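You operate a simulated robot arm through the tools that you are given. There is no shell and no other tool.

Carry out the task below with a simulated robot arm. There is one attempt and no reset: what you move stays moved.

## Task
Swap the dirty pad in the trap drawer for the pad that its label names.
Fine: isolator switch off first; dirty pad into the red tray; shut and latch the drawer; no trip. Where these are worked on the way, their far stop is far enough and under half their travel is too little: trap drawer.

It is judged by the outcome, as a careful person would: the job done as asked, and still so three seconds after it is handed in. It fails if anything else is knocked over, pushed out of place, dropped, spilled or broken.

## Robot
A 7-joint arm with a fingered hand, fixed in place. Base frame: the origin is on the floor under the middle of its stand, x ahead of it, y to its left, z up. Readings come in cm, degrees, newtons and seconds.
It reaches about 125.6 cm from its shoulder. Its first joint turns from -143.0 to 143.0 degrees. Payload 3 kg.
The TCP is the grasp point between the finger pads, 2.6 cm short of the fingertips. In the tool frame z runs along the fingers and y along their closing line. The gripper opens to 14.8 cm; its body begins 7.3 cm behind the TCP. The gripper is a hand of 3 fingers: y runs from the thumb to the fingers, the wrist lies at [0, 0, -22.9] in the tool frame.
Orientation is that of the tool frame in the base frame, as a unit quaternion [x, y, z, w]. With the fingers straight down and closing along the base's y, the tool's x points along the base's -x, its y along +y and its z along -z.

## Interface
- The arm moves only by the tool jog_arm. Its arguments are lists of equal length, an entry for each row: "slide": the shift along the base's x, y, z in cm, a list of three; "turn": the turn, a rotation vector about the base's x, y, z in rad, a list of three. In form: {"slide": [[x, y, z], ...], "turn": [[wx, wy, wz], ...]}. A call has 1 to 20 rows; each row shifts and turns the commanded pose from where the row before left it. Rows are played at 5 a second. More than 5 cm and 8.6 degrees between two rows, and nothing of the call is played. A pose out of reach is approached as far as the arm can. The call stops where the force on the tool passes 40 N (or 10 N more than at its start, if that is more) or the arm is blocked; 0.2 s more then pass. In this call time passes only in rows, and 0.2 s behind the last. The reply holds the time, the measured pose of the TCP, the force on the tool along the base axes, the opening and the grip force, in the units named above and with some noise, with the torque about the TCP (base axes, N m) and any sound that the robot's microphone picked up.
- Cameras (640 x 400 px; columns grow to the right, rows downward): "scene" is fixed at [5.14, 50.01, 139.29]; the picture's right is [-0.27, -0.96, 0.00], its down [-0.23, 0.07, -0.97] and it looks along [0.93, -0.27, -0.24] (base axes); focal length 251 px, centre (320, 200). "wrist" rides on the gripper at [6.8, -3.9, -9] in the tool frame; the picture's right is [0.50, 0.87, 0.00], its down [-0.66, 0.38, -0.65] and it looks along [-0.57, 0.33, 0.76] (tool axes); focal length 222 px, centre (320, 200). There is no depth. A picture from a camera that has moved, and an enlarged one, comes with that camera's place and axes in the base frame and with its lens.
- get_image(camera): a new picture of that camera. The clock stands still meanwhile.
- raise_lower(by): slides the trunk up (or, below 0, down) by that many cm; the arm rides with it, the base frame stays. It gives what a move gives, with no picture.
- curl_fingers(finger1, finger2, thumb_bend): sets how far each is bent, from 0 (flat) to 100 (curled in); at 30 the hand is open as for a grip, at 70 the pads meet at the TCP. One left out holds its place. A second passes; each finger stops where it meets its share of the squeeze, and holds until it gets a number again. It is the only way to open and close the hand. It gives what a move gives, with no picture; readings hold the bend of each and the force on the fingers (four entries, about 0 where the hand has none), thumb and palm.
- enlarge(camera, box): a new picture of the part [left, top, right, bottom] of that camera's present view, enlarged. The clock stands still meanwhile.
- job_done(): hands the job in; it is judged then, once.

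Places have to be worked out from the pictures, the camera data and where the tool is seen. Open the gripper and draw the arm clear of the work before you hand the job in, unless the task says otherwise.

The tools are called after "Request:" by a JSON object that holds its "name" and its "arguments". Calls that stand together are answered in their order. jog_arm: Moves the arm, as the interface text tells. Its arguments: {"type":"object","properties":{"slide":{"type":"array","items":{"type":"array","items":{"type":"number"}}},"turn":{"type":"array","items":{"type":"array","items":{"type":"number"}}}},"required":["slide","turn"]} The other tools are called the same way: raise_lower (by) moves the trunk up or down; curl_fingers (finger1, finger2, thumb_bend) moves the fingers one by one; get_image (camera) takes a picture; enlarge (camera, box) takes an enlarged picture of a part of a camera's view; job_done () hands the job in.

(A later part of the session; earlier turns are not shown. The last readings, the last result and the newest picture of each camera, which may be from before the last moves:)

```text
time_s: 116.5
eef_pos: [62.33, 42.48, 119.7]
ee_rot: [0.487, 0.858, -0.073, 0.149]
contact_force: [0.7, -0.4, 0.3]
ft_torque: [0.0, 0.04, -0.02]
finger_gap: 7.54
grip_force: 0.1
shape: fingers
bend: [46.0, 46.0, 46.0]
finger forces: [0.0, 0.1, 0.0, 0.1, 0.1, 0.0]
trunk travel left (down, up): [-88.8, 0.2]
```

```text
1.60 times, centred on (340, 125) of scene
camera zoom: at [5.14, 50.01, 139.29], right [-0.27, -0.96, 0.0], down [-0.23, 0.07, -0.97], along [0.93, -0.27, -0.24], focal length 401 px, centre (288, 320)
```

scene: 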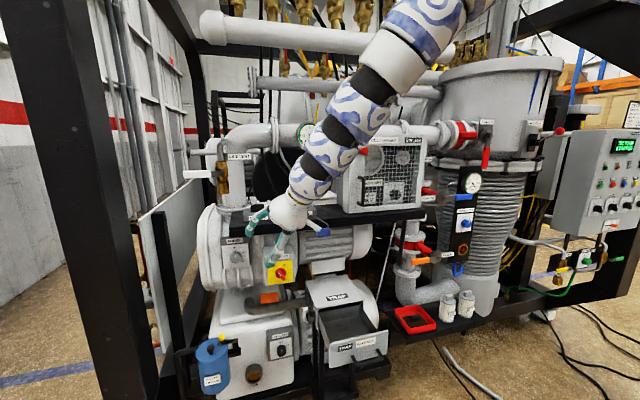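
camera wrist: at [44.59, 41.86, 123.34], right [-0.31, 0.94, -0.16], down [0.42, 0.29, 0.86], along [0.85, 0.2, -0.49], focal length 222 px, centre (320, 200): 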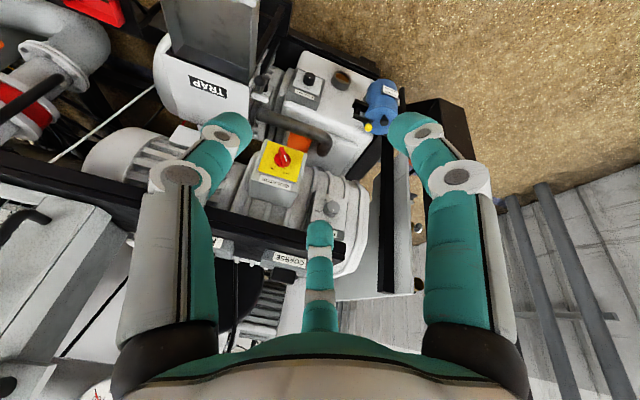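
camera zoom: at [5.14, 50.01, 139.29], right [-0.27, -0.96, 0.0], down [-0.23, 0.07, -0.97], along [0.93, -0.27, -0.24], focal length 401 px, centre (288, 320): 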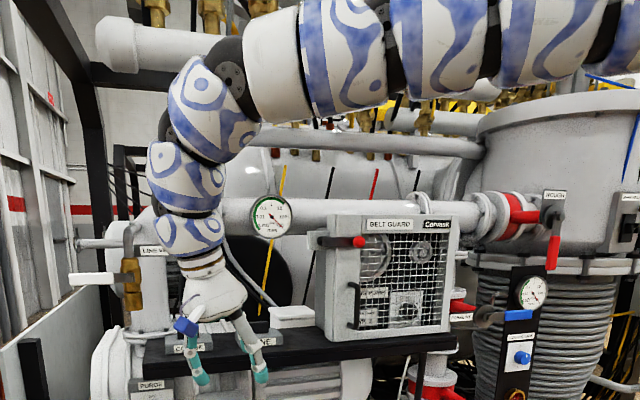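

The posture is good again: forearm level, hand hanging. I correct to a plain 15° forward tilt with −60° yaw and rise a bit.

Request:
{"name": "jog_arm", "arguments": {"slide": [[0.3, 0.5, 1], [0.3, 0.5, 1], [0.3, 0.5, 1]], "turn": [[0.092, -0.025, 0.007], [0.092, -0.025, 0.007], [0.092, -0.025, 0.007]]}}

Request:
{"name": "jog_arm", "arguments": {"slide": [[2, 0.5, 0.8], [2, 0.5, 0.8], [2, 0.5, 0.6]], "turn": [[0, 0, 0], [0, 0, 0], [0, 0, 0]]}}

Request:
{"name": "get_image", "arguments": {"camera": "wrist"}}

Request:
{"name": "enlarge", "arguments": {"camera": "scene", "box": [140, 0, 540, 250]}}

```text
time_s: 117.3
eef_pos: [63.25, 43.92, 123.02]
ee_rot: [0.496, 0.858, 0.066, 0.116]
contact_force: [4.6, -3.0, 0.0]
ft_torque: [0.34, 0.42, 0.11]
finger_gap: 7.51
grip_force: 0.0
shape: fingers
bend: [46.0, 46.0, 46.0]
finger forces: [0.0, 0.0, 0.1, 0.0, 0.1, 0.0]
trunk travel left (down, up): [-88.8, 0.2]
```

```text
time_s: 118.1
eef_pos: [69.06, 45.28, 125.22]
ee_rot: [0.496, 0.858, 0.066, 0.114]
contact_force: [-0.9, 0.6, 0.5]
ft_torque: [-0.02, -0.01, 0.02]
finger_gap: 7.54
grip_force: 0.1
shape: fingers
bend: [46.0, 46.0, 46.0]
finger forces: [0.2, 0.1, 0.0, 0.0, 0.1, 0.1]
trunk travel left (down, up): [-88.8, 0.2]
```

```text
taken
camera wrist: at [60.25, 49.27, 132.07], right [0.48, 0.87, 0.13], down [0.46, -0.38, 0.8], along [0.74, -0.33, -0.58], focal length 222 px, centre (320, 200)
```

wrist: 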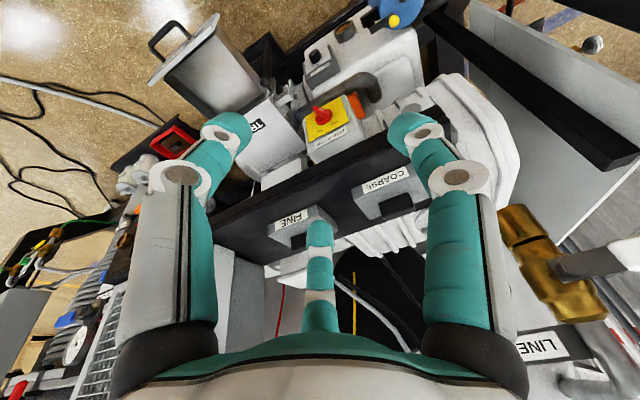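

```text
1.60 times, centred on (340, 125) of scene
camera zoom: at [5.14, 50.01, 139.29], right [-0.27, -0.96, 0.0], down [-0.23, 0.07, -0.97], along [0.93, -0.27, -0.24], focal length 401 px, centre (288, 320)
```

zoom: 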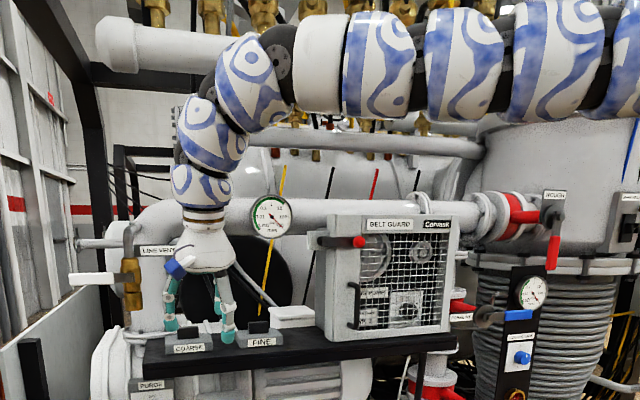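

No limits now. I enlarge the view on the COARSE pad to refine its position from this new side.

Request:
{"name": "enlarge", "arguments": {"camera": "wrist", "box": [300, 120, 460, 260]}}

```text
2.86 times, centred on (380, 190) of wrist
camera zoom: at [60.25, 49.27, 132.07], right [0.48, 0.87, 0.13], down [0.46, -0.38, 0.8], along [0.74, -0.33, -0.58], focal length 635 px, centre (149, 229)
```

zoom: 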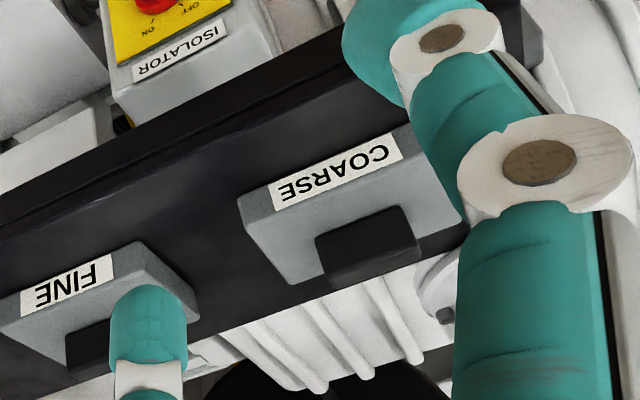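

The label centre works out at (85.2, 47.95, 113.6), so the grip is centred near (88.6, 48.0) with top ≈117.5. I narrow the fingers and move above it.

Request:
{"name": "curl_fingers", "arguments": {"finger1": 49, "finger2": 49, "thumb_bend": 49}}

Request:
{"name": "jog_arm", "arguments": {"slide": [[3, 0.5, 0.3], [3, 0.5, 0.2], [3, 0.5, 0], [3, 0.5, 0]], "turn": [[0, 0, 0], [0, 0, 0], [0, 0, 0], [0, 0, 0]]}}

Request:
{"name": "get_image", "arguments": {"camera": "wrist"}}

Request:
{"name": "enlarge", "arguments": {"camera": "scene", "box": [140, 50, 440, 250]}}

```text
time_s: 119.1
eef_pos: [69.22, 45.41, 125.13]
ee_rot: [0.495, 0.859, 0.066, 0.114]
contact_force: [0.8, 0.8, -0.2]
ft_torque: [-0.01, -0.02, 0.01]
finger_gap: 6.6
grip_force: 0.1
shape: fingers
bend: [49.0, 49.0, 49.0]
finger forces: [0.1, 0.0, 0.0, 0.0, 0.0, 0.1]
trunk travel left (down, up): [-88.8, 0.2]
```

```text
time_s: 120.1
eef_pos: [71.52, 44.13, 125.06]
ee_rot: [0.496, 0.858, 0.067, 0.114]
contact_force: [0.6, -0.2, -0.8]
ft_torque: [-0.01, -0.02, 0.01]
finger_gap: 6.6
grip_force: 0.1
shape: fingers
bend: [49.0, 49.0, 49.0]
finger forces: [0.0, 0.0, 0.0, 0.1, 0.0, 0.0]
out of reach, approached as far as the arm can: row 1, 2, 3, 4
trunk travel left (down, up): [-88.8, 0.2]
```

```text
taken
camera wrist: at [62.67, 47.99, 131.92], right [0.48, 0.87, 0.13], down [0.46, -0.38, 0.8], along [0.74, -0.33, -0.58], focal length 222 px, centre (320, 200)
```

wrist: 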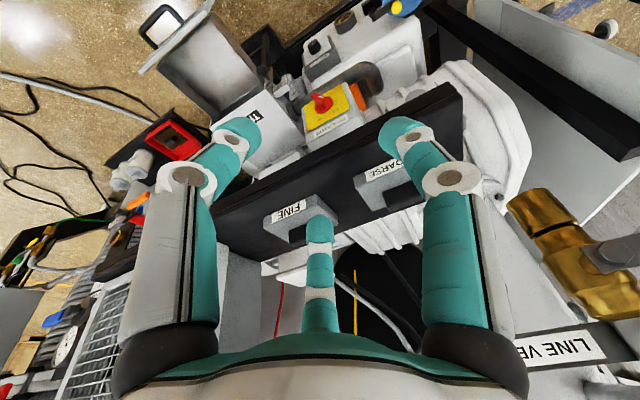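

```text
2.00 times, centred on (290, 150) of scene
camera zoom: at [5.14, 50.01, 139.29], right [-0.27, -0.96, 0.0], down [-0.23, 0.07, -0.97], along [0.93, -0.27, -0.24], focal length 502 px, centre (380, 300)
```

zoom: 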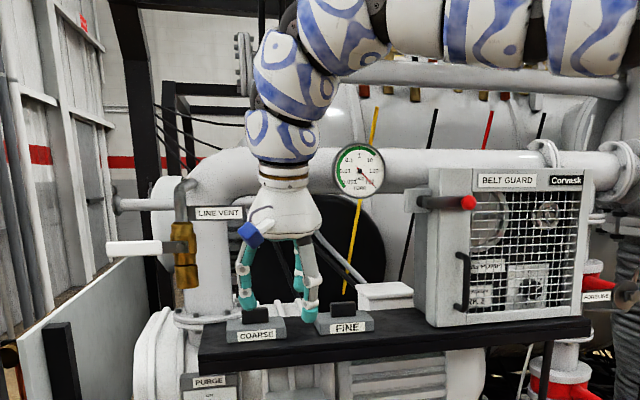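

The reach outward is limited with this yaw. I test a little more negative yaw and try outward again.

Request:
{"name": "jog_arm", "arguments": {"slide": [[0, 0, 0], [0, 0, 0], [0, 0, 0]], "turn": [[0, 0, -0.12], [0, 0, -0.12], [0, 0, -0.12]]}}

Request:
{"name": "jog_arm", "arguments": {"slide": [[1.5, 0.4, 0], [1.5, 0.4, 0]], "turn": [[0, 0, 0], [0, 0, 0]]}}

```text
time_s: 120.9
eef_pos: [71.64, 42.29, 124.91]
ee_rot: [0.643, 0.755, 0.044, 0.124]
contact_force: [-0.8, -0.6, -0.1]
ft_torque: [0.01, 0.05, 0.0]
finger_gap: 6.6
grip_force: 0.0
shape: fingers
bend: [49.0, 49.0, 49.0]
finger forces: [0.1, 0.0, 0.1, 0.0, 0.0, 0.0]
out of reach, approached as far as the arm can: row 1, 3
trunk travel left (down, up): [-88.8, 0.2]
```

```text
time_s: 121.5
eef_pos: [71.71, 42.33, 125.02]
ee_rot: [0.642, 0.755, 0.044, 0.125]
contact_force: [-0.3, -0.2, 0.4]
ft_torque: [-0.01, 0.0, -0.02]
finger_gap: 6.55
grip_force: 0.1
shape: fingers
bend: [49.0, 49.0, 49.0]
finger forces: [0.1, 0.1, 0.0, 0.0, 0.0, 0.0]
out of reach, approached as far as the arm can: row 1, 2
trunk travel left (down, up): [-88.8, 0.2]
```

More negative yaw made it worse, so I yaw the other way and retry.

Request:
{"name": "jog_arm", "arguments": {"slide": [[0, 0.3, 0], [0, 0.3, 0], [0, 0.3, 0], [0, 0.3, 0], [0, 0.3, 0], [0, 0.3, 0]], "turn": [[0, 0, 0.12], [0, 0, 0.12], [0, 0, 0.12], [0, 0, 0.12], [0, 0, 0.12], [0, 0, 0.12]]}}

Request:
{"name": "jog_arm", "arguments": {"slide": [[1.5, 0.4, 0], [1.5, 0.4, 0], [1.5, 0.4, 0]], "turn": [[0, 0, 0], [0, 0, 0], [0, 0, 0]]}}

```text
time_s: 122.9
eef_pos: [71.13, 43.71, 125.02]
ee_rot: [0.335, 0.932, 0.088, 0.104]
contact_force: [-0.4, -0.6, -0.2]
ft_torque: [0.02, 0.01, 0.03]
finger_gap: 6.59
grip_force: 0.1
shape: fingers
bend: [49.0, 49.0, 49.0]
finger forces: [0.0, 0.1, 0.1, 0.0, 0.1, 0.0]
out of reach, approached as far as the arm can: row 6
trunk travel left (down, up): [-88.8, 0.2]
```

```text
time_s: 123.7
eef_pos: [71.55, 43.23, 124.77]
ee_rot: [0.336, 0.932, 0.087, 0.102]
contact_force: [-0.3, 0.2, 0.2]
ft_torque: [0.0, -0.01, 0.02]
finger_gap: 6.58
grip_force: 0.0
shape: fingers
bend: [49.0, 49.0, 49.0]
finger forces: [0.1, 0.1, 0.1, 0.0, 0.1, 0.0]
out of reach, approached as far as the arm can: row 1, 2, 3
trunk travel left (down, up): [-88.8, 0.2]
```

The vertical hand's reach ends at about this radius whatever the yaw, so the pad needs more forward tilt. I tilt the hand forward while moving outward to find the smallest tilt that reaches.

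Request:
{"name": "jog_arm", "arguments": {"slide": [[1.5, 0.4, 0], [1.5, 0.4, 0], [1.5, 0.4, 0], [1.5, 0.4, 0], [1.5, 0.4, 0]], "turn": [[0.03, -0.1, 0], [0.03, -0.1, 0], [0.03, -0.1, 0], [0.03, -0.1, 0], [0.03, -0.1, 0]]}}

Request:
{"name": "enlarge", "arguments": {"camera": "scene", "box": [140, 0, 540, 250]}}

```text
time_s: 124.9
eef_pos: [78.88, 45.1, 124.75]
ee_rot: [0.31, 0.87, 0.235, 0.303]
contact_force: [-0.2, 0.0, 0.6]
ft_torque: [-0.02, -0.04, 0.0]
finger_gap: 6.59
grip_force: 0.0
shape: fingers
bend: [49.0, 49.0, 49.0]
finger forces: [0.0, 0.0, 0.1, 0.1, 0.1, 0.0]
trunk travel left (down, up): [-88.8, 0.2]
```

```text
1.60 times, centred on (340, 125) of scene
camera zoom: at [5.14, 50.01, 139.29], right [-0.27, -0.96, 0.0], down [-0.23, 0.07, -0.97], along [0.93, -0.27, -0.24], focal length 401 px, centre (288, 320)
```

zoom: 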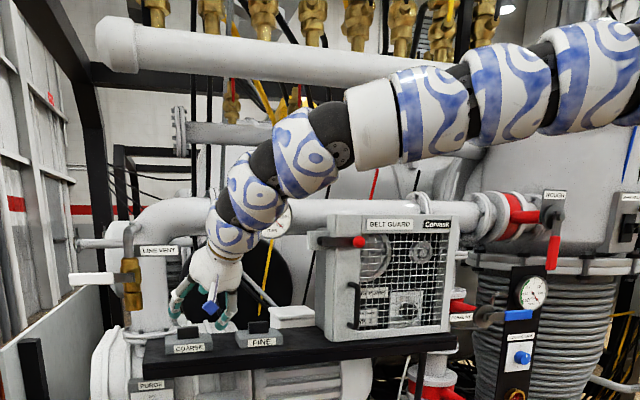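

At 45° tilt it moves out freely. I continue outward at the same height to see how far this tilt reaches.

Request:
{"name": "jog_arm", "arguments": {"slide": [[1.5, 0.5, 0], [1.5, 0.5, 0], [1.5, 0.4, 0], [1.5, 0.4, 0]], "turn": [[0, 0, 0], [0, 0, 0], [0, 0, 0], [0, 0, 0]]}}

Request:
{"name": "get_image", "arguments": {"camera": "wrist"}}

```text
time_s: 125.9
eef_pos: [85.08, 46.81, 124.86]
ee_rot: [0.311, 0.87, 0.234, 0.304]
contact_force: [-0.4, -0.7, -0.2]
ft_torque: [0.02, 0.01, -0.02]
finger_gap: 6.58
grip_force: 0.0
shape: fingers
bend: [49.0, 49.0, 49.0]
finger forces: [0.1, 0.1, 0.0, 0.0, 0.0, 0.0]
trunk travel left (down, up): [-88.8, 0.2]
```

```text
taken
camera wrist: at [73.28, 46.71, 126.16], right [0.03, 0.94, 0.33], down [0.12, -0.33, 0.94], along [0.99, 0.01, -0.12], focal length 222 px, centre (320, 200)
```

wrist: 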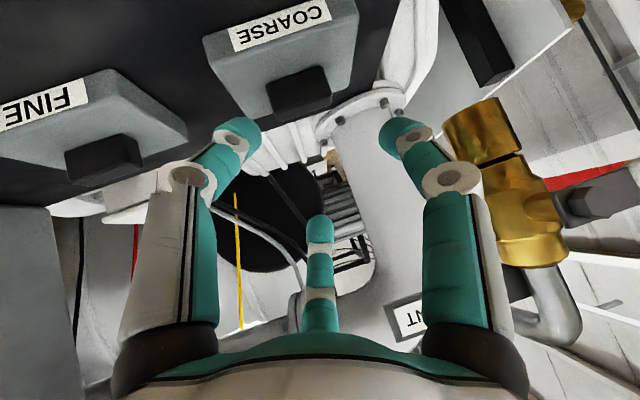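

It reaches over the pad at 45° tilt. I try reducing the tilt a bit here.

Request:
{"name": "jog_arm", "arguments": {"slide": [[0.3, 0.1, 0.2], [0.3, 0.1, 0.2]], "turn": [[-0.031, 0.095, 0], [-0.031, 0.095, 0]]}}

```text
time_s: 126.5
eef_pos: [82.12, 46.65, 125.65]
ee_rot: [0.318, 0.895, 0.191, 0.247]
contact_force: [0.1, 0.4, 0.7]
ft_torque: [0.01, -0.03, 0.01]
finger_gap: 6.55
grip_force: 0.1
shape: fingers
bend: [49.0, 49.0, 49.0]
finger forces: [0.1, 0.0, 0.1, 0.0, 0.0, 0.1]
out of reach, approached as far as the arm can: row 1, 2
trunk travel left (down, up): [-88.8, 0.2]
```

At 45° tilt I can get over the pad, but fingertips would hit the pad's face before gripping deep. Plan: with this tilt take a light hold on the upper part of the grip and slide the pad a few centimetres toward the robot on the shelf, then regrasp it more upright. First, orient so two fingers come to the bar's ends and one behind it.

Request:
{"name": "jog_arm", "arguments": {"slide": [[0.5, -0.2, -0.8], [0.6, -0.1, -0.8]], "turn": [[-0.031, -0.071, 0.061], [-0.031, -0.071, 0.061]]}}

Request:
{"name": "get_image", "arguments": {"camera": "wrist"}}

Request:
{"name": "enlarge", "arguments": {"camera": "scene", "box": [210, 150, 330, 250]}}

```text
time_s: 127.1
eef_pos: [83.36, 46.32, 123.99]
ee_rot: [0.243, 0.907, 0.184, 0.292]
contact_force: [0.7, 0.6, 0.0]
ft_torque: [-0.01, -0.01, -0.02]
finger_gap: 6.56
grip_force: 0.0
shape: fingers
bend: [49.0, 49.0, 49.0]
finger forces: [0.1, 0.1, 0.0, 0.0, 0.1, 0.0]
trunk travel left (down, up): [-88.8, 0.2]
```

```text
taken
camera wrist: at [71.65, 45.1, 125.94], right [-0.07, 0.98, 0.19], down [0.19, -0.18, 0.97], along [0.98, 0.1, -0.17], focal length 222 px, centre (320, 200)
```

wrist: 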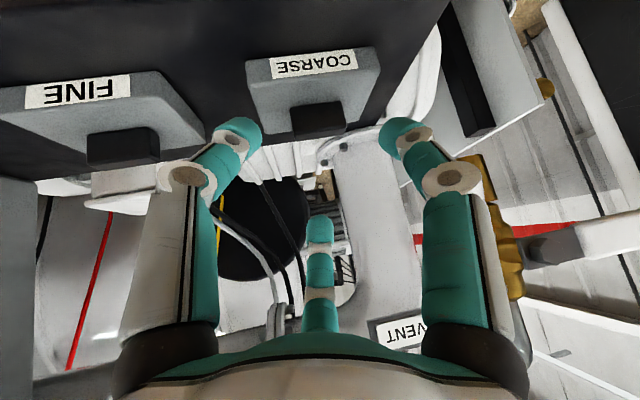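

```text
4.00 times, centred on (270, 200) of scene
camera zoom: at [5.14, 50.01, 139.29], right [-0.27, -0.96, 0.0], down [-0.23, 0.07, -0.97], along [0.93, -0.27, -0.24], focal length 1003 px, centre (520, 200)
```

zoom: 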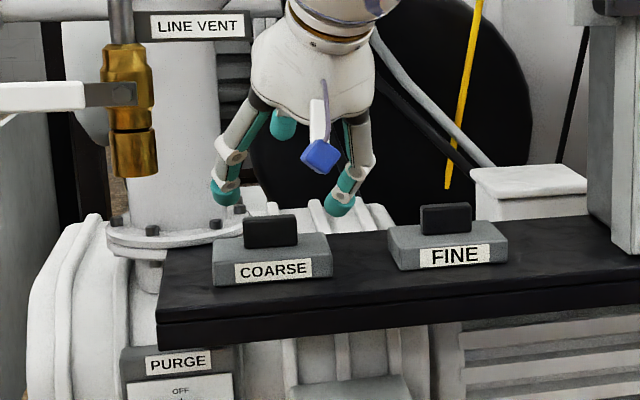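

The fingers straddle the grip nicely (handle centre y≈48.0). I ease in toward the grip's upper part.

Request:
{"name": "jog_arm", "arguments": {"slide": [[1, 0.3, -1], [1, 0.3, -1], [1, 0.25, -1], [0.9, 0.2, -0.7]], "turn": [[0, 0, 0], [0, 0, 0], [0, 0, 0], [0, 0, 0]]}}

Request:
{"name": "get_image", "arguments": {"camera": "wrist"}}

Request:
{"name": "enlarge", "arguments": {"camera": "scene", "box": [210, 150, 330, 250]}}

```text
time_s: 128.1
eef_pos: [84.15, 46.76, 123.0]
ee_rot: [0.244, 0.907, 0.185, 0.29]
contact_force: [-0.2, -0.2, 0.7]
ft_torque: [-0.01, -0.01, -0.01]
finger_gap: 6.56
grip_force: 0.1
shape: fingers
bend: [49.0, 49.0, 49.0]
finger forces: [0.1, 0.0, 0.0, 0.0, 0.1, 0.1]
out of reach, approached as far as the arm can: row 1, 2, 3, 4
trunk travel left (down, up): [-88.8, 0.2]
```

```text
taken
camera wrist: at [72.35, 45.39, 125.04], right [-0.07, 0.98, 0.19], down [0.19, -0.18, 0.97], along [0.98, 0.1, -0.17], focal length 222 px, centre (320, 200)
```

wrist: 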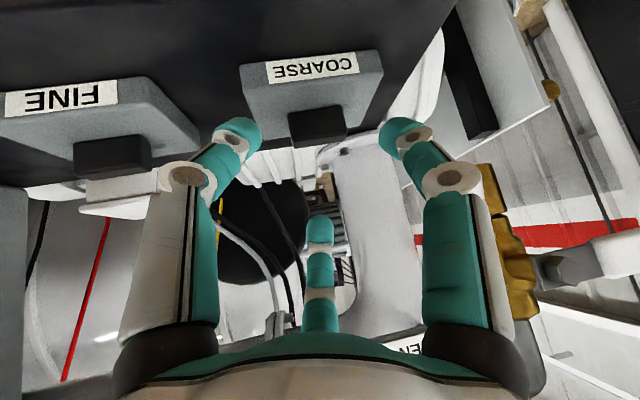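

```text
4.00 times, centred on (270, 200) of scene
camera zoom: at [5.14, 50.01, 139.29], right [-0.27, -0.96, 0.0], down [-0.23, 0.07, -0.97], along [0.93, -0.27, -0.24], focal length 1003 px, centre (520, 200)
```

zoom: 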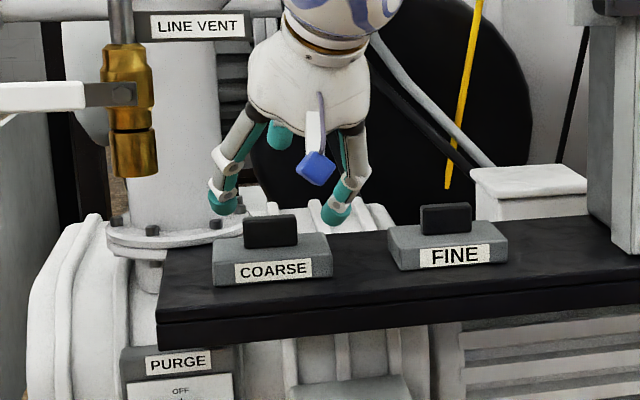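

Outward is at the limit for this tilt and height. I test whether going straight down first is free.

Request:
{"name": "jog_arm", "arguments": {"slide": [[-0.5, 0, -1], [-0.5, 0, -1]], "turn": [[0, 0, 0], [0, 0, 0]]}}

Request:
{"name": "jog_arm", "arguments": {"slide": [[1, 0.2, 0], [1, 0.2, 0]], "turn": [[0, -0.05, 0], [0, -0.05, 0]]}}

```text
time_s: 128.7
eef_pos: [83.05, 46.74, 120.88]
ee_rot: [0.244, 0.907, 0.184, 0.29]
contact_force: [-0.5, -0.9, -0.6]
ft_torque: [0.0, -0.01, 0.01]
finger_gap: 6.57
grip_force: 0.1
shape: fingers
bend: [49.0, 49.0, 49.0]
finger forces: [0.0, 0.0, 0.1, 0.0, 0.0, 0.0]
trunk travel left (down, up): [-88.8, 0.2]
```

```text
time_s: 129.3
eef_pos: [84.69, 47.14, 121.1]
ee_rot: [0.235, 0.891, 0.197, 0.336]
contact_force: [0.3, 0.6, 0.2]
ft_torque: [0.01, 0.0, -0.03]
finger_gap: 6.55
grip_force: 0.1
shape: fingers
bend: [49.0, 49.0, 49.0]
finger forces: [0.1, 0.0, 0.0, 0.1, 0.0, 0.0]
out of reach, approached as far as the arm can: row 2
trunk travel left (down, up): [-88.8, 0.2]
```

The wrist's reach radius is ~81.5 cm, so the grip needs about 57° tilt here. I set that orientation with two fingers for the bar's ends and one beyond it.

Request:
{"name": "jog_arm", "arguments": {"slide": [[-0.6, 0, 0.6], [-0.5, 0, 0.5]], "turn": [[-0.066, -0.115, 0.023], [-0.066, -0.115, 0.023]]}}

Request:
{"name": "jog_arm", "arguments": {"slide": [[0.83, 0.15, -0.54], [0.83, 0.15, -0.54]], "turn": [[0, 0, 0], [0, 0, 0]]}}

Request:
{"name": "get_image", "arguments": {"camera": "wrist"}}

Request:
{"name": "enlarge", "arguments": {"camera": "scene", "box": [210, 150, 330, 250]}}

```text
time_s: 129.9
eef_pos: [83.43, 47.11, 121.95]
ee_rot: [0.168, 0.863, 0.172, 0.445]
contact_force: [0.5, -0.1, 0.1]
ft_torque: [0.01, -0.03, 0.03]
finger_gap: 6.56
grip_force: 0.0
shape: fingers
bend: [49.0, 49.0, 49.0]
finger forces: [0.1, 0.1, 0.0, 0.0, 0.0, 0.0]
trunk travel left (down, up): [-88.8, 0.2]
```

```text
time_s: 130.5
eef_pos: [84.8, 47.29, 121.41]
ee_rot: [0.168, 0.863, 0.173, 0.443]
contact_force: [0.2, 0.2, -0.6]
ft_torque: [0.0, -0.01, -0.01]
finger_gap: 6.56
grip_force: 0.0
shape: fingers
bend: [49.0, 49.0, 49.0]
finger forces: [0.0, 0.0, 0.1, 0.0, 0.0, 0.0]
out of reach, approached as far as the arm can: row 2
trunk travel left (down, up): [-88.8, 0.2]
```

```text
taken
camera wrist: at [73.09, 45.37, 119.7], right [-0.15, 0.99, 0.03], down [-0.13, -0.05, 0.99], along [0.98, 0.15, 0.13], focal length 222 px, centre (320, 200)
```

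wrist: 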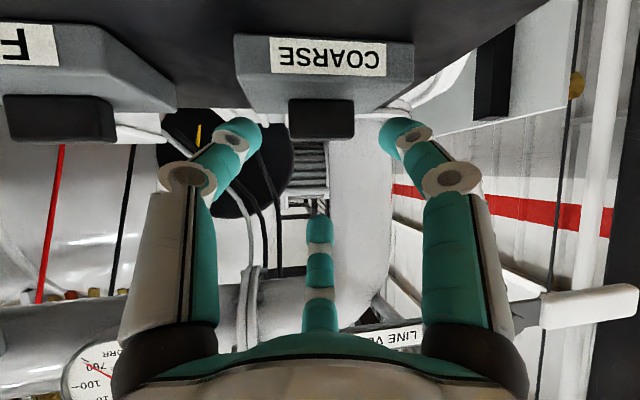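

```text
4.00 times, centred on (270, 200) of scene
camera zoom: at [5.14, 50.01, 139.29], right [-0.27, -0.96, 0.0], down [-0.23, 0.07, -0.97], along [0.93, -0.27, -0.24], focal length 1003 px, centre (520, 200)
```

zoom: 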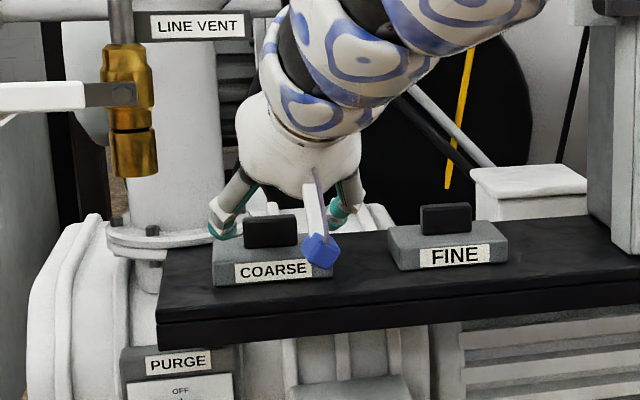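

Still ~2 cm short at this height relation. The best reach seems to occur with the wrist ~131 cm above the trunk zero, so I back off, raise the hand and lower the trunk by 8 cm to improve it.

Request:
{"name": "jog_arm", "arguments": {"slide": [[-1.5, 0, 1.5], [-2, 0, 2.5], [-2, 0, 2.5], [-1.5, 0, 2.5]], "turn": [[0, 0, 0], [0, 0, 0], [0, 0, 0], [0, 0, 0]]}}

Request:
{"name": "raise_lower", "arguments": {"by": -8}}

Request:
{"name": "jog_arm", "arguments": {"slide": [[1.5, 0, 0], [2, 0, 0], [2, 0, 0]], "turn": [[0, 0, 0], [0, 0, 0], [0, 0, 0]]}}

```text
time_s: 131.5
eef_pos: [77.3, 47.32, 130.27]
ee_rot: [0.166, 0.863, 0.171, 0.446]
contact_force: [-0.3, 0.0, 0.0]
ft_torque: [0.0, -0.01, -0.03]
finger_gap: 6.54
grip_force: 0.1
shape: fingers
bend: [49.0, 49.0, 49.0]
finger forces: [0.0, 0.0, 0.0, 0.0, 0.0, 0.1]
trunk travel left (down, up): [-88.8, 0.2]
```

```text
time_s: 132.6
eef_pos: [77.62, 47.18, 122.19]
ee_rot: [0.168, 0.863, 0.171, 0.445]
contact_force: [-0.5, -0.7, -0.2]
ft_torque: [0.02, 0.04, -0.02]
finger_gap: 6.56
grip_force: 0.0
shape: fingers
bend: [49.0, 49.0, 49.0]
finger forces: [0.0, 0.0, 0.1, 0.0, 0.0, 0.0]
trunk travel left (down, up): [-80.8, 8.2]
```

```text
time_s: 133.4
eef_pos: [83.38, 47.26, 122.28]
ee_rot: [0.167, 0.862, 0.172, 0.446]
contact_force: [0.0, 0.1, -0.1]
ft_torque: [0.01, 0.0, -0.04]
finger_gap: 6.58
grip_force: 0.0
shape: fingers
bend: [49.0, 49.0, 49.0]
finger forces: [0.0, 0.0, 0.0, 0.0, 0.1, 0.0]
trunk travel left (down, up): [-80.8, 8.2]
```

No limit so far with the lower trunk. I go on along the finger direction toward the grip.

Request:
{"name": "jog_arm", "arguments": {"slide": [[0.9, 0.12, -0.5], [0.9, 0.12, -0.5], [0.9, 0.1, -0.5]], "turn": [[0, 0, 0], [0, 0, 0], [0, 0, 0]]}}

Request:
{"name": "enlarge", "arguments": {"camera": "wrist", "box": [200, 40, 440, 240]}}

Request:
{"name": "enlarge", "arguments": {"camera": "scene", "box": [210, 150, 330, 250]}}

```text
time_s: 134.2
eef_pos: [85.92, 47.53, 120.74]
ee_rot: [0.167, 0.863, 0.171, 0.446]
contact_force: [-0.2, -0.4, 0.5]
ft_torque: [0.01, 0.01, 0.01]
finger_gap: 6.56
grip_force: 0.0
shape: fingers
bend: [49.0, 49.0, 49.0]
finger forces: [0.0, 0.0, 0.0, 0.0, 0.1, 0.0]
trunk travel left (down, up): [-80.8, 8.2]
```

```text
2.00 times, centred on (320, 140) of wrist
camera zoom: at [74.17, 45.69, 119.05], right [-0.16, 0.99, 0.03], down [-0.13, -0.05, 0.99], along [0.98, 0.15, 0.14], focal length 444 px, centre (320, 320)
```

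zoom: 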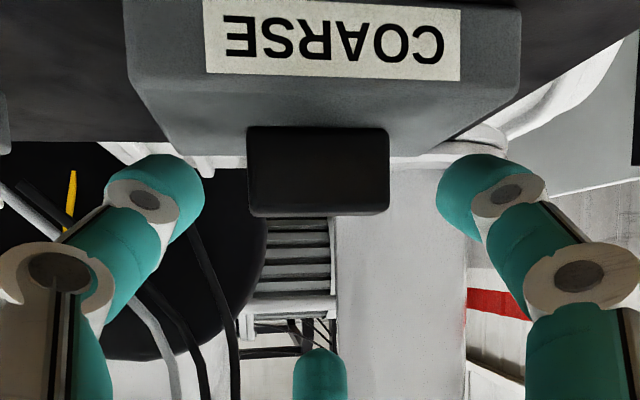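

```text
4.00 times, centred on (270, 200) of scene
camera zoom: at [5.14, 50.01, 139.29], right [-0.27, -0.96, 0.0], down [-0.23, 0.07, -0.97], along [0.93, -0.27, -0.24], focal length 1003 px, centre (520, 200)
```

zoom: 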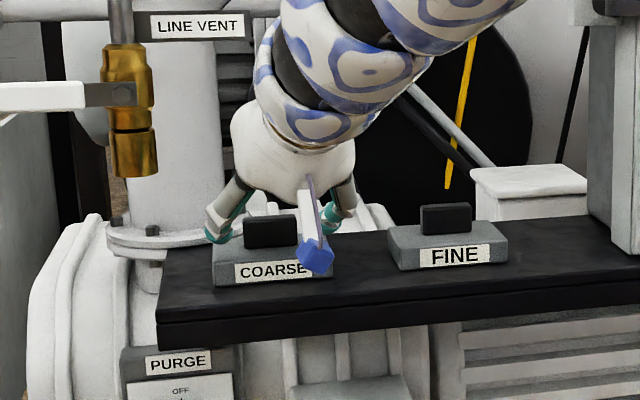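

With the lower trunk the reach is clearly better. I back off and lower the trunk further to see if an upright grasp becomes possible.

Request:
{"name": "jog_arm", "arguments": {"slide": [[-2, 0, 1.5], [-2, 0, 2], [-2, 0, 3], [-1, 0, 4], [-1, 0, 4], [-1, 0, 4]], "turn": [[0, 0, 0], [0, 0, 0], [0, 0, 0], [0, 0, 0], [0, 0, 0], [0, 0, 0]]}}

Request:
{"name": "raise_lower", "arguments": {"by": -14}}

Request:
{"name": "jog_arm", "arguments": {"slide": [[0.5, 0, 0.5], [0.5, 0, 0.5], [0.5, 0, 0.5], [0.5, 0, 0.5]], "turn": [[0, 0.1, 0], [0, 0.1, 0], [0, 0.1, 0], [0, 0.1, 0]]}}

```text
time_s: 135.6
eef_pos: [76.28, 48.17, 139.55]
ee_rot: [0.166, 0.863, 0.172, 0.446]
contact_force: [5.2, -3.9, 1.2]
ft_torque: [0.19, 0.26, 0.43]
finger_gap: 6.5
grip_force: 0.1
shape: fingers
bend: [49.0, 49.0, 49.0]
finger forces: [0.1, 0.0, 0.1, 0.1, 0.0, 0.0]
trunk travel left (down, up): [-80.8, 8.2]
```

```text
time_s: 137.3
eef_pos: [76.96, 47.74, 125.21]
ee_rot: [0.167, 0.863, 0.171, 0.445]
contact_force: [-0.2, 0.0, 0.1]
ft_torque: [-0.01, 0.0, -0.01]
finger_gap: 6.54
grip_force: 0.0
shape: fingers
bend: [49.0, 49.0, 49.0]
finger forces: [0.0, 0.0, 0.0, 0.0, 0.0, 0.1]
trunk travel left (down, up): [-66.8, 22.2]
```

```text
time_s: 138.3
eef_pos: [73.01, 46.66, 124.15]
ee_rot: [0.212, 0.926, 0.139, 0.279]
contact_force: [-0.4, 0.0, -0.6]
ft_torque: [0.0, -0.01, -0.02]
finger_gap: 6.59
grip_force: 0.1
shape: fingers
bend: [49.0, 49.0, 49.0]
finger forces: [0.0, 0.0, 0.1, 0.0, 0.0, 0.0]
out of reach, approached as far as the arm can: row 3, 4
trunk travel left (down, up): [-66.8, 22.2]
```

Lower is worse for upright poses, so I return to the trunk height and 57° tilt that reached the grip.

Request:
{"name": "raise_lower", "arguments": {"by": 14}}

Request:
{"name": "jog_arm", "arguments": {"slide": [[1, 0.2, -1.5], [1, 0.2, -2], [1, 0.2, -2], [1, 0.1, -2]], "turn": [[-0.03, -0.1, 0.01], [-0.03, -0.1, 0.01], [-0.03, -0.1, 0.01], [-0.03, -0.1, 0.01]]}}

Request:
{"name": "jog_arm", "arguments": {"slide": [[1.5, 0, -2], [1.5, 0, -2], [1.5, 0, -2], [0.5, 0, -1.5]], "turn": [[0, 0, 0], [0, 0, 0], [0, 0, 0], [0, 0, 0]]}}

```text
time_s: 140.0
eef_pos: [72.95, 46.65, 138.19]
ee_rot: [0.211, 0.926, 0.14, 0.279]
contact_force: [-0.2, -0.3, 0.0]
ft_torque: [0.01, -0.03, 0.01]
finger_gap: 6.53
grip_force: 0.0
shape: fingers
bend: [49.0, 49.0, 49.0]
finger forces: [0.0, 0.0, 0.0, 0.0, 0.0, 0.0]
trunk travel left (down, up): [-80.8, 8.2]
```

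```text
time_s: 141.0
eef_pos: [77.12, 47.19, 130.82]
ee_rot: [0.145, 0.863, 0.128, 0.467]
contact_force: [0.1, 0.2, -0.3]
ft_torque: [-0.01, 0.04, 0.02]
finger_gap: 6.56
grip_force: 0.0
shape: fingers
bend: [49.0, 49.0, 49.0]
finger forces: [0.0, 0.1, 0.0, 0.0, 0.0, 0.0]
trunk travel left (down, up): [-80.8, 8.2]
```

```text
time_s: 142.0
eef_pos: [82.02, 47.2, 123.27]
ee_rot: [0.145, 0.863, 0.129, 0.467]
contact_force: [0.1, 0.5, 0.3]
ft_torque: [-0.01, 0.01, 0.02]
finger_gap: 6.52
grip_force: 0.0
shape: fingers
bend: [49.0, 49.0, 49.0]
finger forces: [0.1, 0.0, 0.1, 0.0, 0.0, 0.1]
trunk travel left (down, up): [-80.8, 8.2]
```

Request:
{"name": "jog_arm", "arguments": {"slide": [[1.2, 0.1, -1], [1.2, 0.1, -0.9], [1.1, 0.1, -0.8], [0.9, 0.1, -0.6]], "turn": [[0, 0, 0], [0, 0, 0], [0, 0, 0], [0, 0, 0]]}}

Request:
{"name": "enlarge", "arguments": {"camera": "wrist", "box": [200, 40, 440, 240]}}

Request:
{"name": "enlarge", "arguments": {"camera": "scene", "box": [230, 180, 310, 230]}}

```text
time_s: 143.0
eef_pos: [85.28, 47.6, 120.46]
ee_rot: [0.144, 0.863, 0.128, 0.468]
contact_force: [0.2, 0.6, 0.4]
ft_torque: [0.0, 0.02, 0.0]
finger_gap: 6.51
grip_force: 0.0
shape: fingers
bend: [49.0, 49.0, 49.0]
finger forces: [0.1, 0.0, 0.0, 0.0, 0.0, 0.0]
out of reach, approached as far as the arm can: row 4
trunk travel left (down, up): [-80.8, 8.2]
```

```text
2.00 times, centred on (320, 140) of wrist
camera zoom: at [73.7, 45.75, 118.65], right [-0.15, 0.99, -0.08], down [-0.16, 0.05, 0.99], along [0.98, 0.16, 0.15], focal length 444 px, centre (320, 320)
```

zoom: 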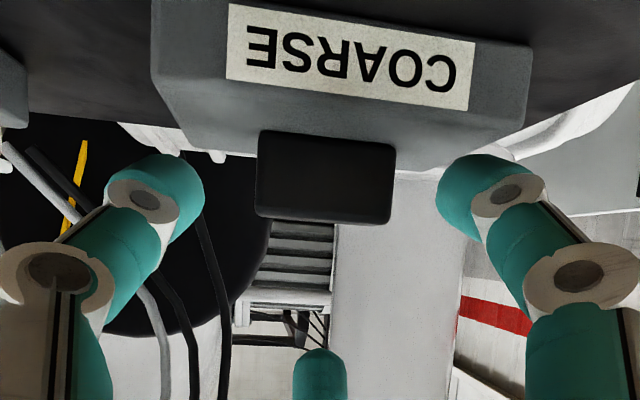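

```text
8.00 times, centred on (270, 205) of scene
camera zoom: at [5.14, 50.01, 139.29], right [-0.27, -0.96, 0.0], down [-0.23, 0.07, -0.97], along [0.93, -0.27, -0.24], focal length 2007 px, centre (720, 160)
```

zoom: 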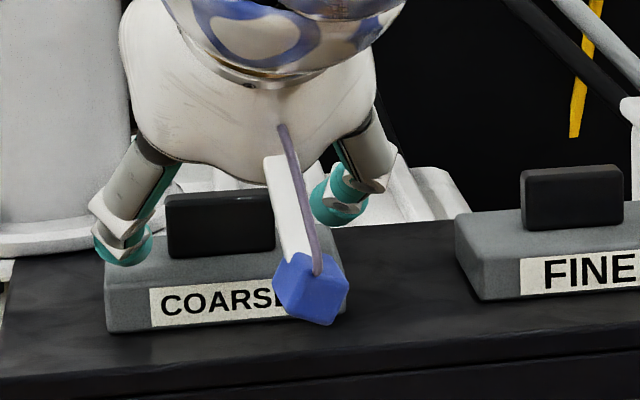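

About 1.2 cm short. I swing the hand's azimuth slightly (which brings the wrist closer to the base) and take the last step.

Request:
{"name": "jog_arm", "arguments": {"slide": [[0, -0.1, 0.2], [0.3, -0.1, 0]], "turn": [[0, 0, 0.1], [0, 0, 0.1]]}}

Request:
{"name": "jog_arm", "arguments": {"slide": [[0.6, 0.1, -0.4], [0.6, 0.1, -0.4]], "turn": [[0, 0, 0], [0, 0, 0]]}}

Request:
{"name": "enlarge", "arguments": {"camera": "wrist", "box": [200, 40, 440, 240]}}

Request:
{"name": "enlarge", "arguments": {"camera": "scene", "box": [230, 180, 310, 230]}}

```text
time_s: 143.6
eef_pos: [85.6, 47.54, 120.87]
ee_rot: [0.057, 0.873, 0.176, 0.451]
contact_force: [0.8, 0.1, -0.5]
ft_torque: [-0.02, -0.03, 0.01]
finger_gap: 6.55
grip_force: 0.0
shape: fingers
bend: [49.0, 49.0, 49.0]
finger forces: [0.0, 0.1, 0.0, 0.1, 0.0, 0.0]
trunk travel left (down, up): [-80.8, 8.2]
```

```text
time_s: 144.2
eef_pos: [86.91, 47.75, 120.06]
ee_rot: [0.057, 0.873, 0.176, 0.452]
contact_force: [-1.3, -0.7, 0.1]
ft_torque: [-0.02, 0.0, 0.0]
finger_gap: 6.54
grip_force: 0.0
shape: fingers
bend: [49.0, 49.0, 49.0]
finger forces: [0.0, 0.1, 0.0, 0.0, 0.0, 0.0]
trunk travel left (down, up): [-80.8, 8.2]
```

```text
2.00 times, centred on (320, 140) of wrist
camera zoom: at [75.87, 43.6, 118.2], right [-0.34, 0.94, -0.07], down [-0.17, 0.02, 0.99], along [0.92, 0.35, 0.15], focal length 444 px, centre (320, 320)
```

zoom: 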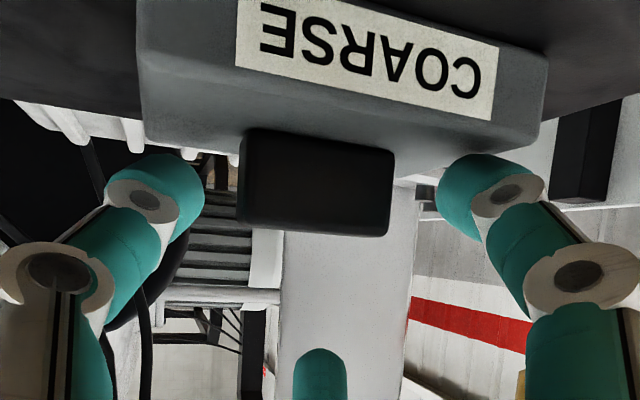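

```text
8.00 times, centred on (270, 205) of scene
camera zoom: at [5.14, 50.01, 139.29], right [-0.27, -0.96, 0.0], down [-0.23, 0.07, -0.97], along [0.93, -0.27, -0.24], focal length 2007 px, centre (720, 160)
```

zoom: 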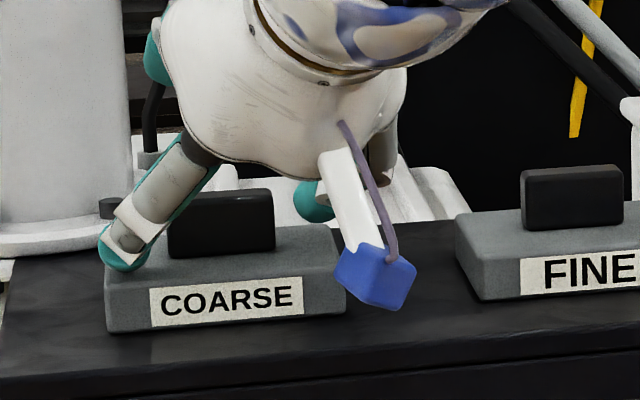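

The fingertips now flank the bar's two ends. I go 0.4 cm lower and close gently.

Request:
{"name": "jog_arm", "arguments": {"slide": [[0.3, 0.05, -0.4]], "turn": [[0, 0, 0]]}}

Request:
{"name": "curl_fingers", "arguments": {"finger1": 66, "finger2": 66, "thumb_bend": 66}}

Request:
{"name": "enlarge", "arguments": {"camera": "wrist", "box": [200, 40, 440, 240]}}

Request:
{"name": "enlarge", "arguments": {"camera": "scene", "box": [230, 180, 310, 230]}}

```text
time_s: 144.6
eef_pos: [87.12, 47.88, 119.58]
ee_rot: [0.057, 0.873, 0.175, 0.451]
contact_force: [0.1, 0.8, 1.8]
ft_torque: [0.05, 0.0, -0.01]
finger_gap: 6.5
grip_force: 0.7
shape: fingers
bend: [50.0, 49.0, 49.0]
finger forces: [1.4, 0.0, 0.1, 0.0, 0.0, 0.0]
trunk travel left (down, up): [-80.8, 8.2]
```

```text
time_s: 145.6
eef_pos: [87.17, 47.92, 119.55]
ee_rot: [0.057, 0.873, 0.175, 0.452]
contact_force: [0.0, -0.7, -1.6]
ft_torque: [-0.03, 0.05, -0.03]
finger_gap: 4.18
grip_force: 9.1
shape: fingers
bend: [56.0, 66.0, 60.0]
finger forces: [8.1, 0.0, 0.0, 0.0, 8.7, 0.0]
trunk travel left (down, up): [-80.8, 8.2]
```

```text
2.00 times, centred on (320, 140) of wrist
camera zoom: at [76.19, 43.67, 117.74], right [-0.34, 0.94, -0.08], down [-0.17, 0.02, 0.99], along [0.92, 0.35, 0.15], focal length 444 px, centre (320, 320)
```

zoom: 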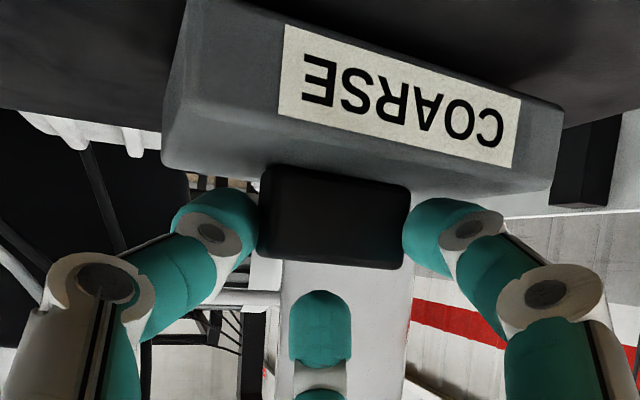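

```text
8.00 times, centred on (270, 205) of scene
camera zoom: at [5.14, 50.01, 139.29], right [-0.27, -0.96, 0.0], down [-0.23, 0.07, -0.97], along [0.93, -0.27, -0.24], focal length 2007 px, centre (720, 160)
```

zoom: 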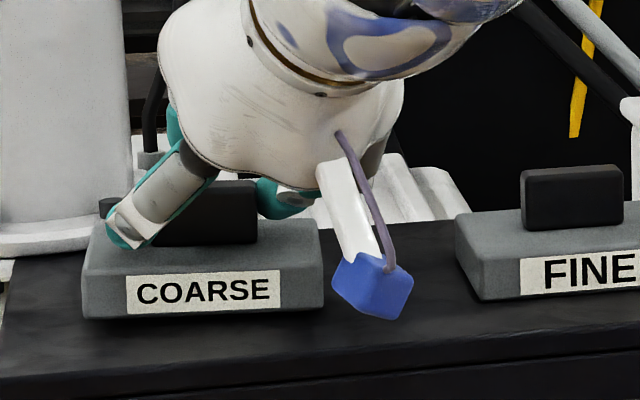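

Thumb and finger 1 pinch the bar's two ends (8 N each), the third finger is free above: a pinch along y about which the pad can swing level. I squeeze a little more and lift slightly while drawing back toward the robot.

Request:
{"name": "curl_fingers", "arguments": {"finger1": 74, "finger2": 60, "thumb_bend": 76}}

Request:
{"name": "jog_arm", "arguments": {"slide": [[-0.3, 0, 0.6], [-0.3, 0, 0.6], [-0.3, 0, 0.6]], "turn": [[0, 0, 0], [0, 0, 0], [0, 0, 0]]}}

Request:
{"name": "enlarge", "arguments": {"camera": "scene", "box": [230, 180, 310, 230]}}

Request:
{"name": "get_image", "arguments": {"camera": "wrist"}}

```text
time_s: 146.6
eef_pos: [87.25, 47.84, 119.54]
ee_rot: [0.057, 0.873, 0.175, 0.451]
contact_force: [-0.8, 0.2, -0.9]
ft_torque: [0.01, 0.0, -0.03]
finger_gap: 0.01
grip_force: 0.1
shape: fingers
bend: [71.0, 60.0, 75.0]
finger forces: [0.0, 0.0, 0.0, 0.0, 0.0, 0.0]
trunk travel left (down, up): [-80.8, 8.2]
```

```text
time_s: 147.4
eef_pos: [86.17, 47.63, 121.31]
ee_rot: [0.059, 0.873, 0.175, 0.451]
contact_force: [0.1, -0.3, 0.3]
ft_torque: [0.03, 0.01, 0.0]
finger_gap: 0.0
grip_force: 0.1
shape: fingers
bend: [71.0, 60.0, 75.0]
finger forces: [0.1, 0.0, 0.0, 0.0, 0.0, 0.0]
trunk travel left (down, up): [-80.8, 8.2]
```

```text
8.00 times, centred on (270, 205) of scene
camera zoom: at [5.14, 50.01, 139.29], right [-0.27, -0.96, 0.0], down [-0.23, 0.07, -0.97], along [0.93, -0.27, -0.24], focal length 2007 px, centre (720, 160)
```

zoom: 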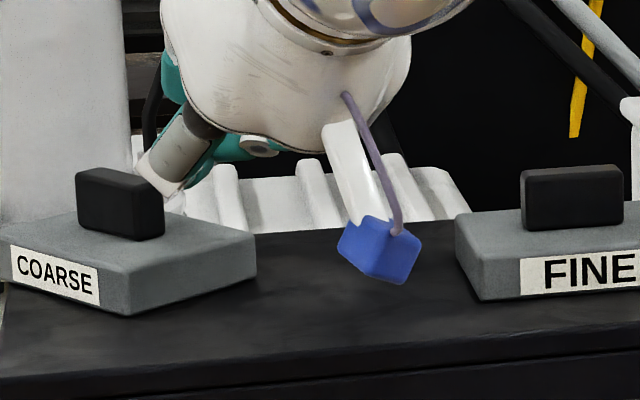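

```text
taken
camera wrist: at [75.14, 43.48, 119.39], right [-0.34, 0.94, -0.07], down [-0.17, 0.02, 0.99], along [0.92, 0.35, 0.15], focal length 222 px, centre (320, 200)
```

wrist: 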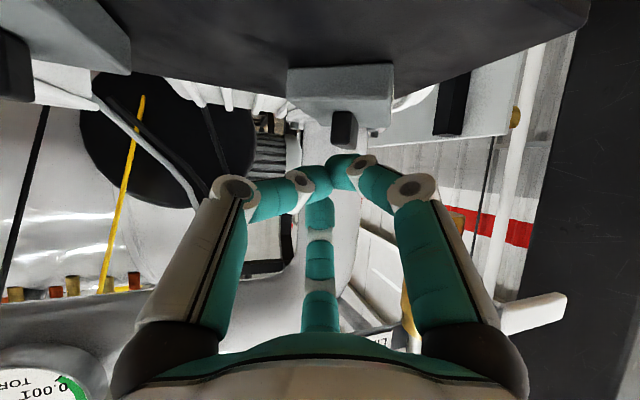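

Squeezing with only two fingers made the bar shoot out: the COARSE pad slid back and turned ~60° on the shelf; it is still on the shelf, its grip now near (94, 52, 116.5) pointing away from me. I reorient to reach it nearly horizontally (75° tilt, along its new axis) with the third finger on top, and look closely first.

Request:
{"name": "curl_fingers", "arguments": {"finger1": 57, "finger2": 52, "thumb_bend": 57}}

Request:
{"name": "jog_arm", "arguments": {"slide": [[-1.2, -0.5, 0.4], [-1, -0.4, 0.2], [-1, -0.4, 0]], "turn": [[0.04, -0.09, 0.07], [0.04, -0.09, 0.07], [0.045, -0.09, 0.07]]}}

Request:
{"name": "get_image", "arguments": {"camera": "wrist"}}

Request:
{"name": "enlarge", "arguments": {"camera": "scene", "box": [210, 180, 310, 240]}}

```text
time_s: 148.4
eef_pos: [86.02, 47.66, 121.03]
ee_rot: [0.058, 0.873, 0.174, 0.451]
contact_force: [-0.3, -0.6, 0.0]
ft_torque: [-0.01, 0.0, 0.01]
finger_gap: 4.21
grip_force: 0.1
shape: fingers
bend: [56.0, 52.0, 56.0]
finger forces: [0.0, 0.0, 0.1, 0.0, 0.0, 0.1]
trunk travel left (down, up): [-80.8, 8.2]
```

```text
time_s: 149.2
eef_pos: [82.85, 46.28, 121.96]
ee_rot: [-0.03, 0.793, 0.281, 0.539]
contact_force: [-0.3, 0.8, 0.6]
ft_torque: [0.01, 0.02, -0.03]
finger_gap: 4.19
grip_force: 0.0
shape: fingers
bend: [56.0, 52.0, 56.0]
finger forces: [0.1, 0.0, 0.1, 0.1, 0.0, 0.0]
trunk travel left (down, up): [-80.8, 8.2]
```

```text
taken
camera wrist: at [73.87, 40.45, 116.74], right [-0.51, 0.85, -0.08], down [-0.41, -0.16, 0.9], along [0.75, 0.49, 0.43], focal length 222 px, centre (320, 200)
```

wrist: 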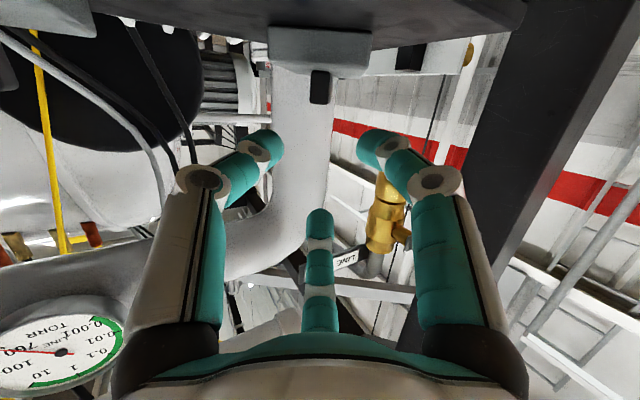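

```text
6.40 times, centred on (260, 210) of scene
camera zoom: at [5.14, 50.01, 139.29], right [-0.27, -0.96, 0.0], down [-0.23, 0.07, -0.97], along [0.93, -0.27, -0.24], focal length 1605 px, centre (704, 136)
```

zoom: 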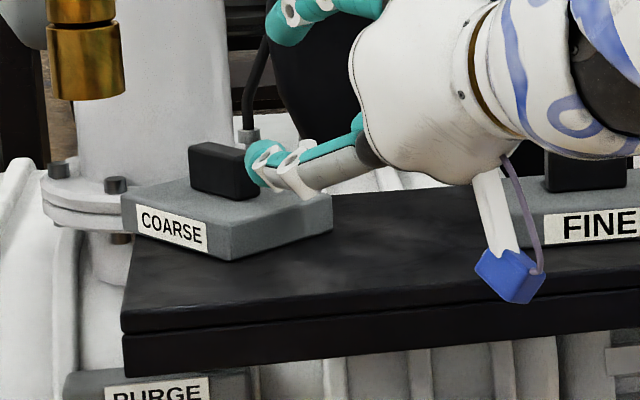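

The bar's near end is at (92.6, 51.8, 116.2) with its axis at ~31°, and the hand already points along it. I narrow the two side fingers and advance along that line, descending gradually.

Request:
{"name": "curl_fingers", "arguments": {"finger1": 59, "finger2": 52, "thumb_bend": 59}}

Request:
{"name": "jog_arm", "arguments": {"slide": [[1.3, 0.74, -0.7], [1.3, 0.74, -0.7], [1.3, 0.74, -0.7], [1.3, 0.74, -0.6]], "turn": [[0, 0, 0], [0, 0, 0], [0, 0, 0], [0, 0, 0]]}}

Request:
{"name": "get_image", "arguments": {"camera": "wrist"}}

Request:
{"name": "enlarge", "arguments": {"camera": "scene", "box": [210, 180, 310, 240]}}

```text
time_s: 150.2
eef_pos: [82.91, 46.4, 122.06]
ee_rot: [-0.03, 0.793, 0.281, 0.54]
contact_force: [-0.5, -0.5, -0.3]
ft_torque: [0.02, 0.03, 0.01]
finger_gap: 3.35
grip_force: 0.1
shape: fingers
bend: [59.0, 52.0, 59.0]
finger forces: [0.0, 0.1, 0.0, 0.1, 0.0, 0.0]
trunk travel left (down, up): [-80.8, 8.2]
```

```text
time_s: 151.2
eef_pos: [88.51, 49.13, 119.29]
ee_rot: [-0.031, 0.793, 0.281, 0.539]
contact_force: [0.0, -0.4, -0.5]
ft_torque: [-0.03, 0.0, -0.03]
finger_gap: 3.33
grip_force: 0.0
shape: fingers
bend: [59.0, 52.0, 59.0]
finger forces: [0.0, 0.0, 0.1, 0.0, 0.1, 0.0]
trunk travel left (down, up): [-80.8, 8.2]
```

```text
taken
camera wrist: at [79.41, 43.23, 114.04], right [-0.51, 0.86, -0.08], down [-0.41, -0.16, 0.9], along [0.76, 0.49, 0.43], focal length 222 px, centre (320, 200)
```

wrist: 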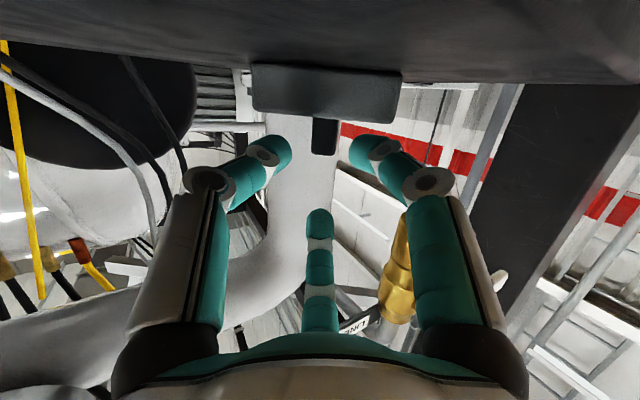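

```text
6.40 times, centred on (260, 210) of scene
camera zoom: at [5.14, 50.01, 139.29], right [-0.27, -0.96, 0.0], down [-0.23, 0.07, -0.97], along [0.93, -0.27, -0.24], focal length 1605 px, centre (704, 136)
```

zoom: 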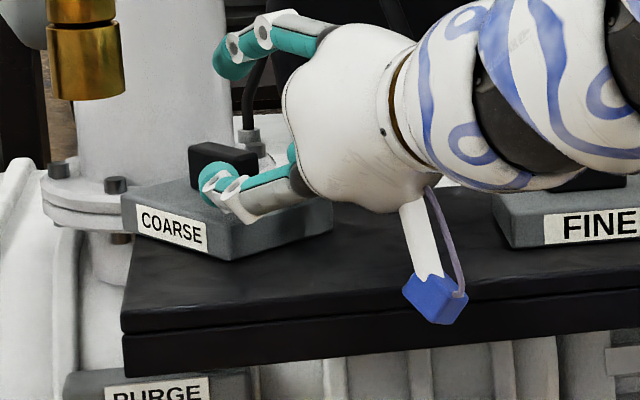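

The hand is lined up; the camera bracket sits just above the shelf edge, so I keep this height and only advance ~3 cm along the bar.

Request:
{"name": "jog_arm", "arguments": {"slide": [[0.85, 0.65, 0.05], [0.85, 0.6, 0.05], [0.85, 0.55, 0]], "turn": [[0, 0, 0], [0, 0, 0], [0, 0, 0]]}}

Request:
{"name": "get_image", "arguments": {"camera": "wrist"}}

Request:
{"name": "enlarge", "arguments": {"camera": "scene", "box": [210, 180, 310, 240]}}

```text
time_s: 152.0
eef_pos: [89.93, 50.54, 119.37]
ee_rot: [-0.03, 0.793, 0.28, 0.54]
contact_force: [-0.4, -0.9, -0.2]
ft_torque: [-0.01, 0.01, 0.02]
finger_gap: 3.32
grip_force: 0.0
shape: fingers
bend: [59.0, 52.0, 59.0]
finger forces: [0.0, 0.0, 0.1, 0.1, 0.1, 0.0]
out of reach, approached as far as the arm can: row 3
trunk travel left (down, up): [-80.8, 8.2]
```

```text
taken
camera wrist: at [80.98, 44.66, 114.13], right [-0.51, 0.86, -0.08], down [-0.41, -0.16, 0.9], along [0.76, 0.49, 0.43], focal length 222 px, centre (320, 200)
```

wrist: 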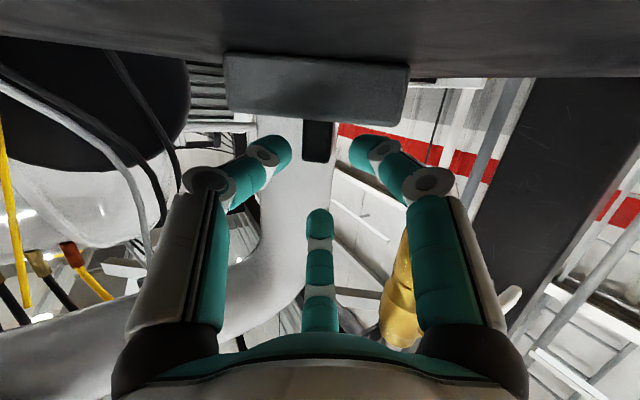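

```text
6.40 times, centred on (260, 210) of scene
camera zoom: at [5.14, 50.01, 139.29], right [-0.27, -0.96, 0.0], down [-0.23, 0.07, -0.97], along [0.93, -0.27, -0.24], focal length 1605 px, centre (704, 136)
```

zoom: 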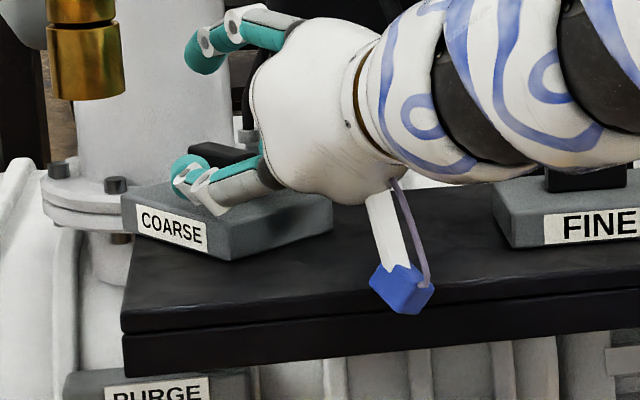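

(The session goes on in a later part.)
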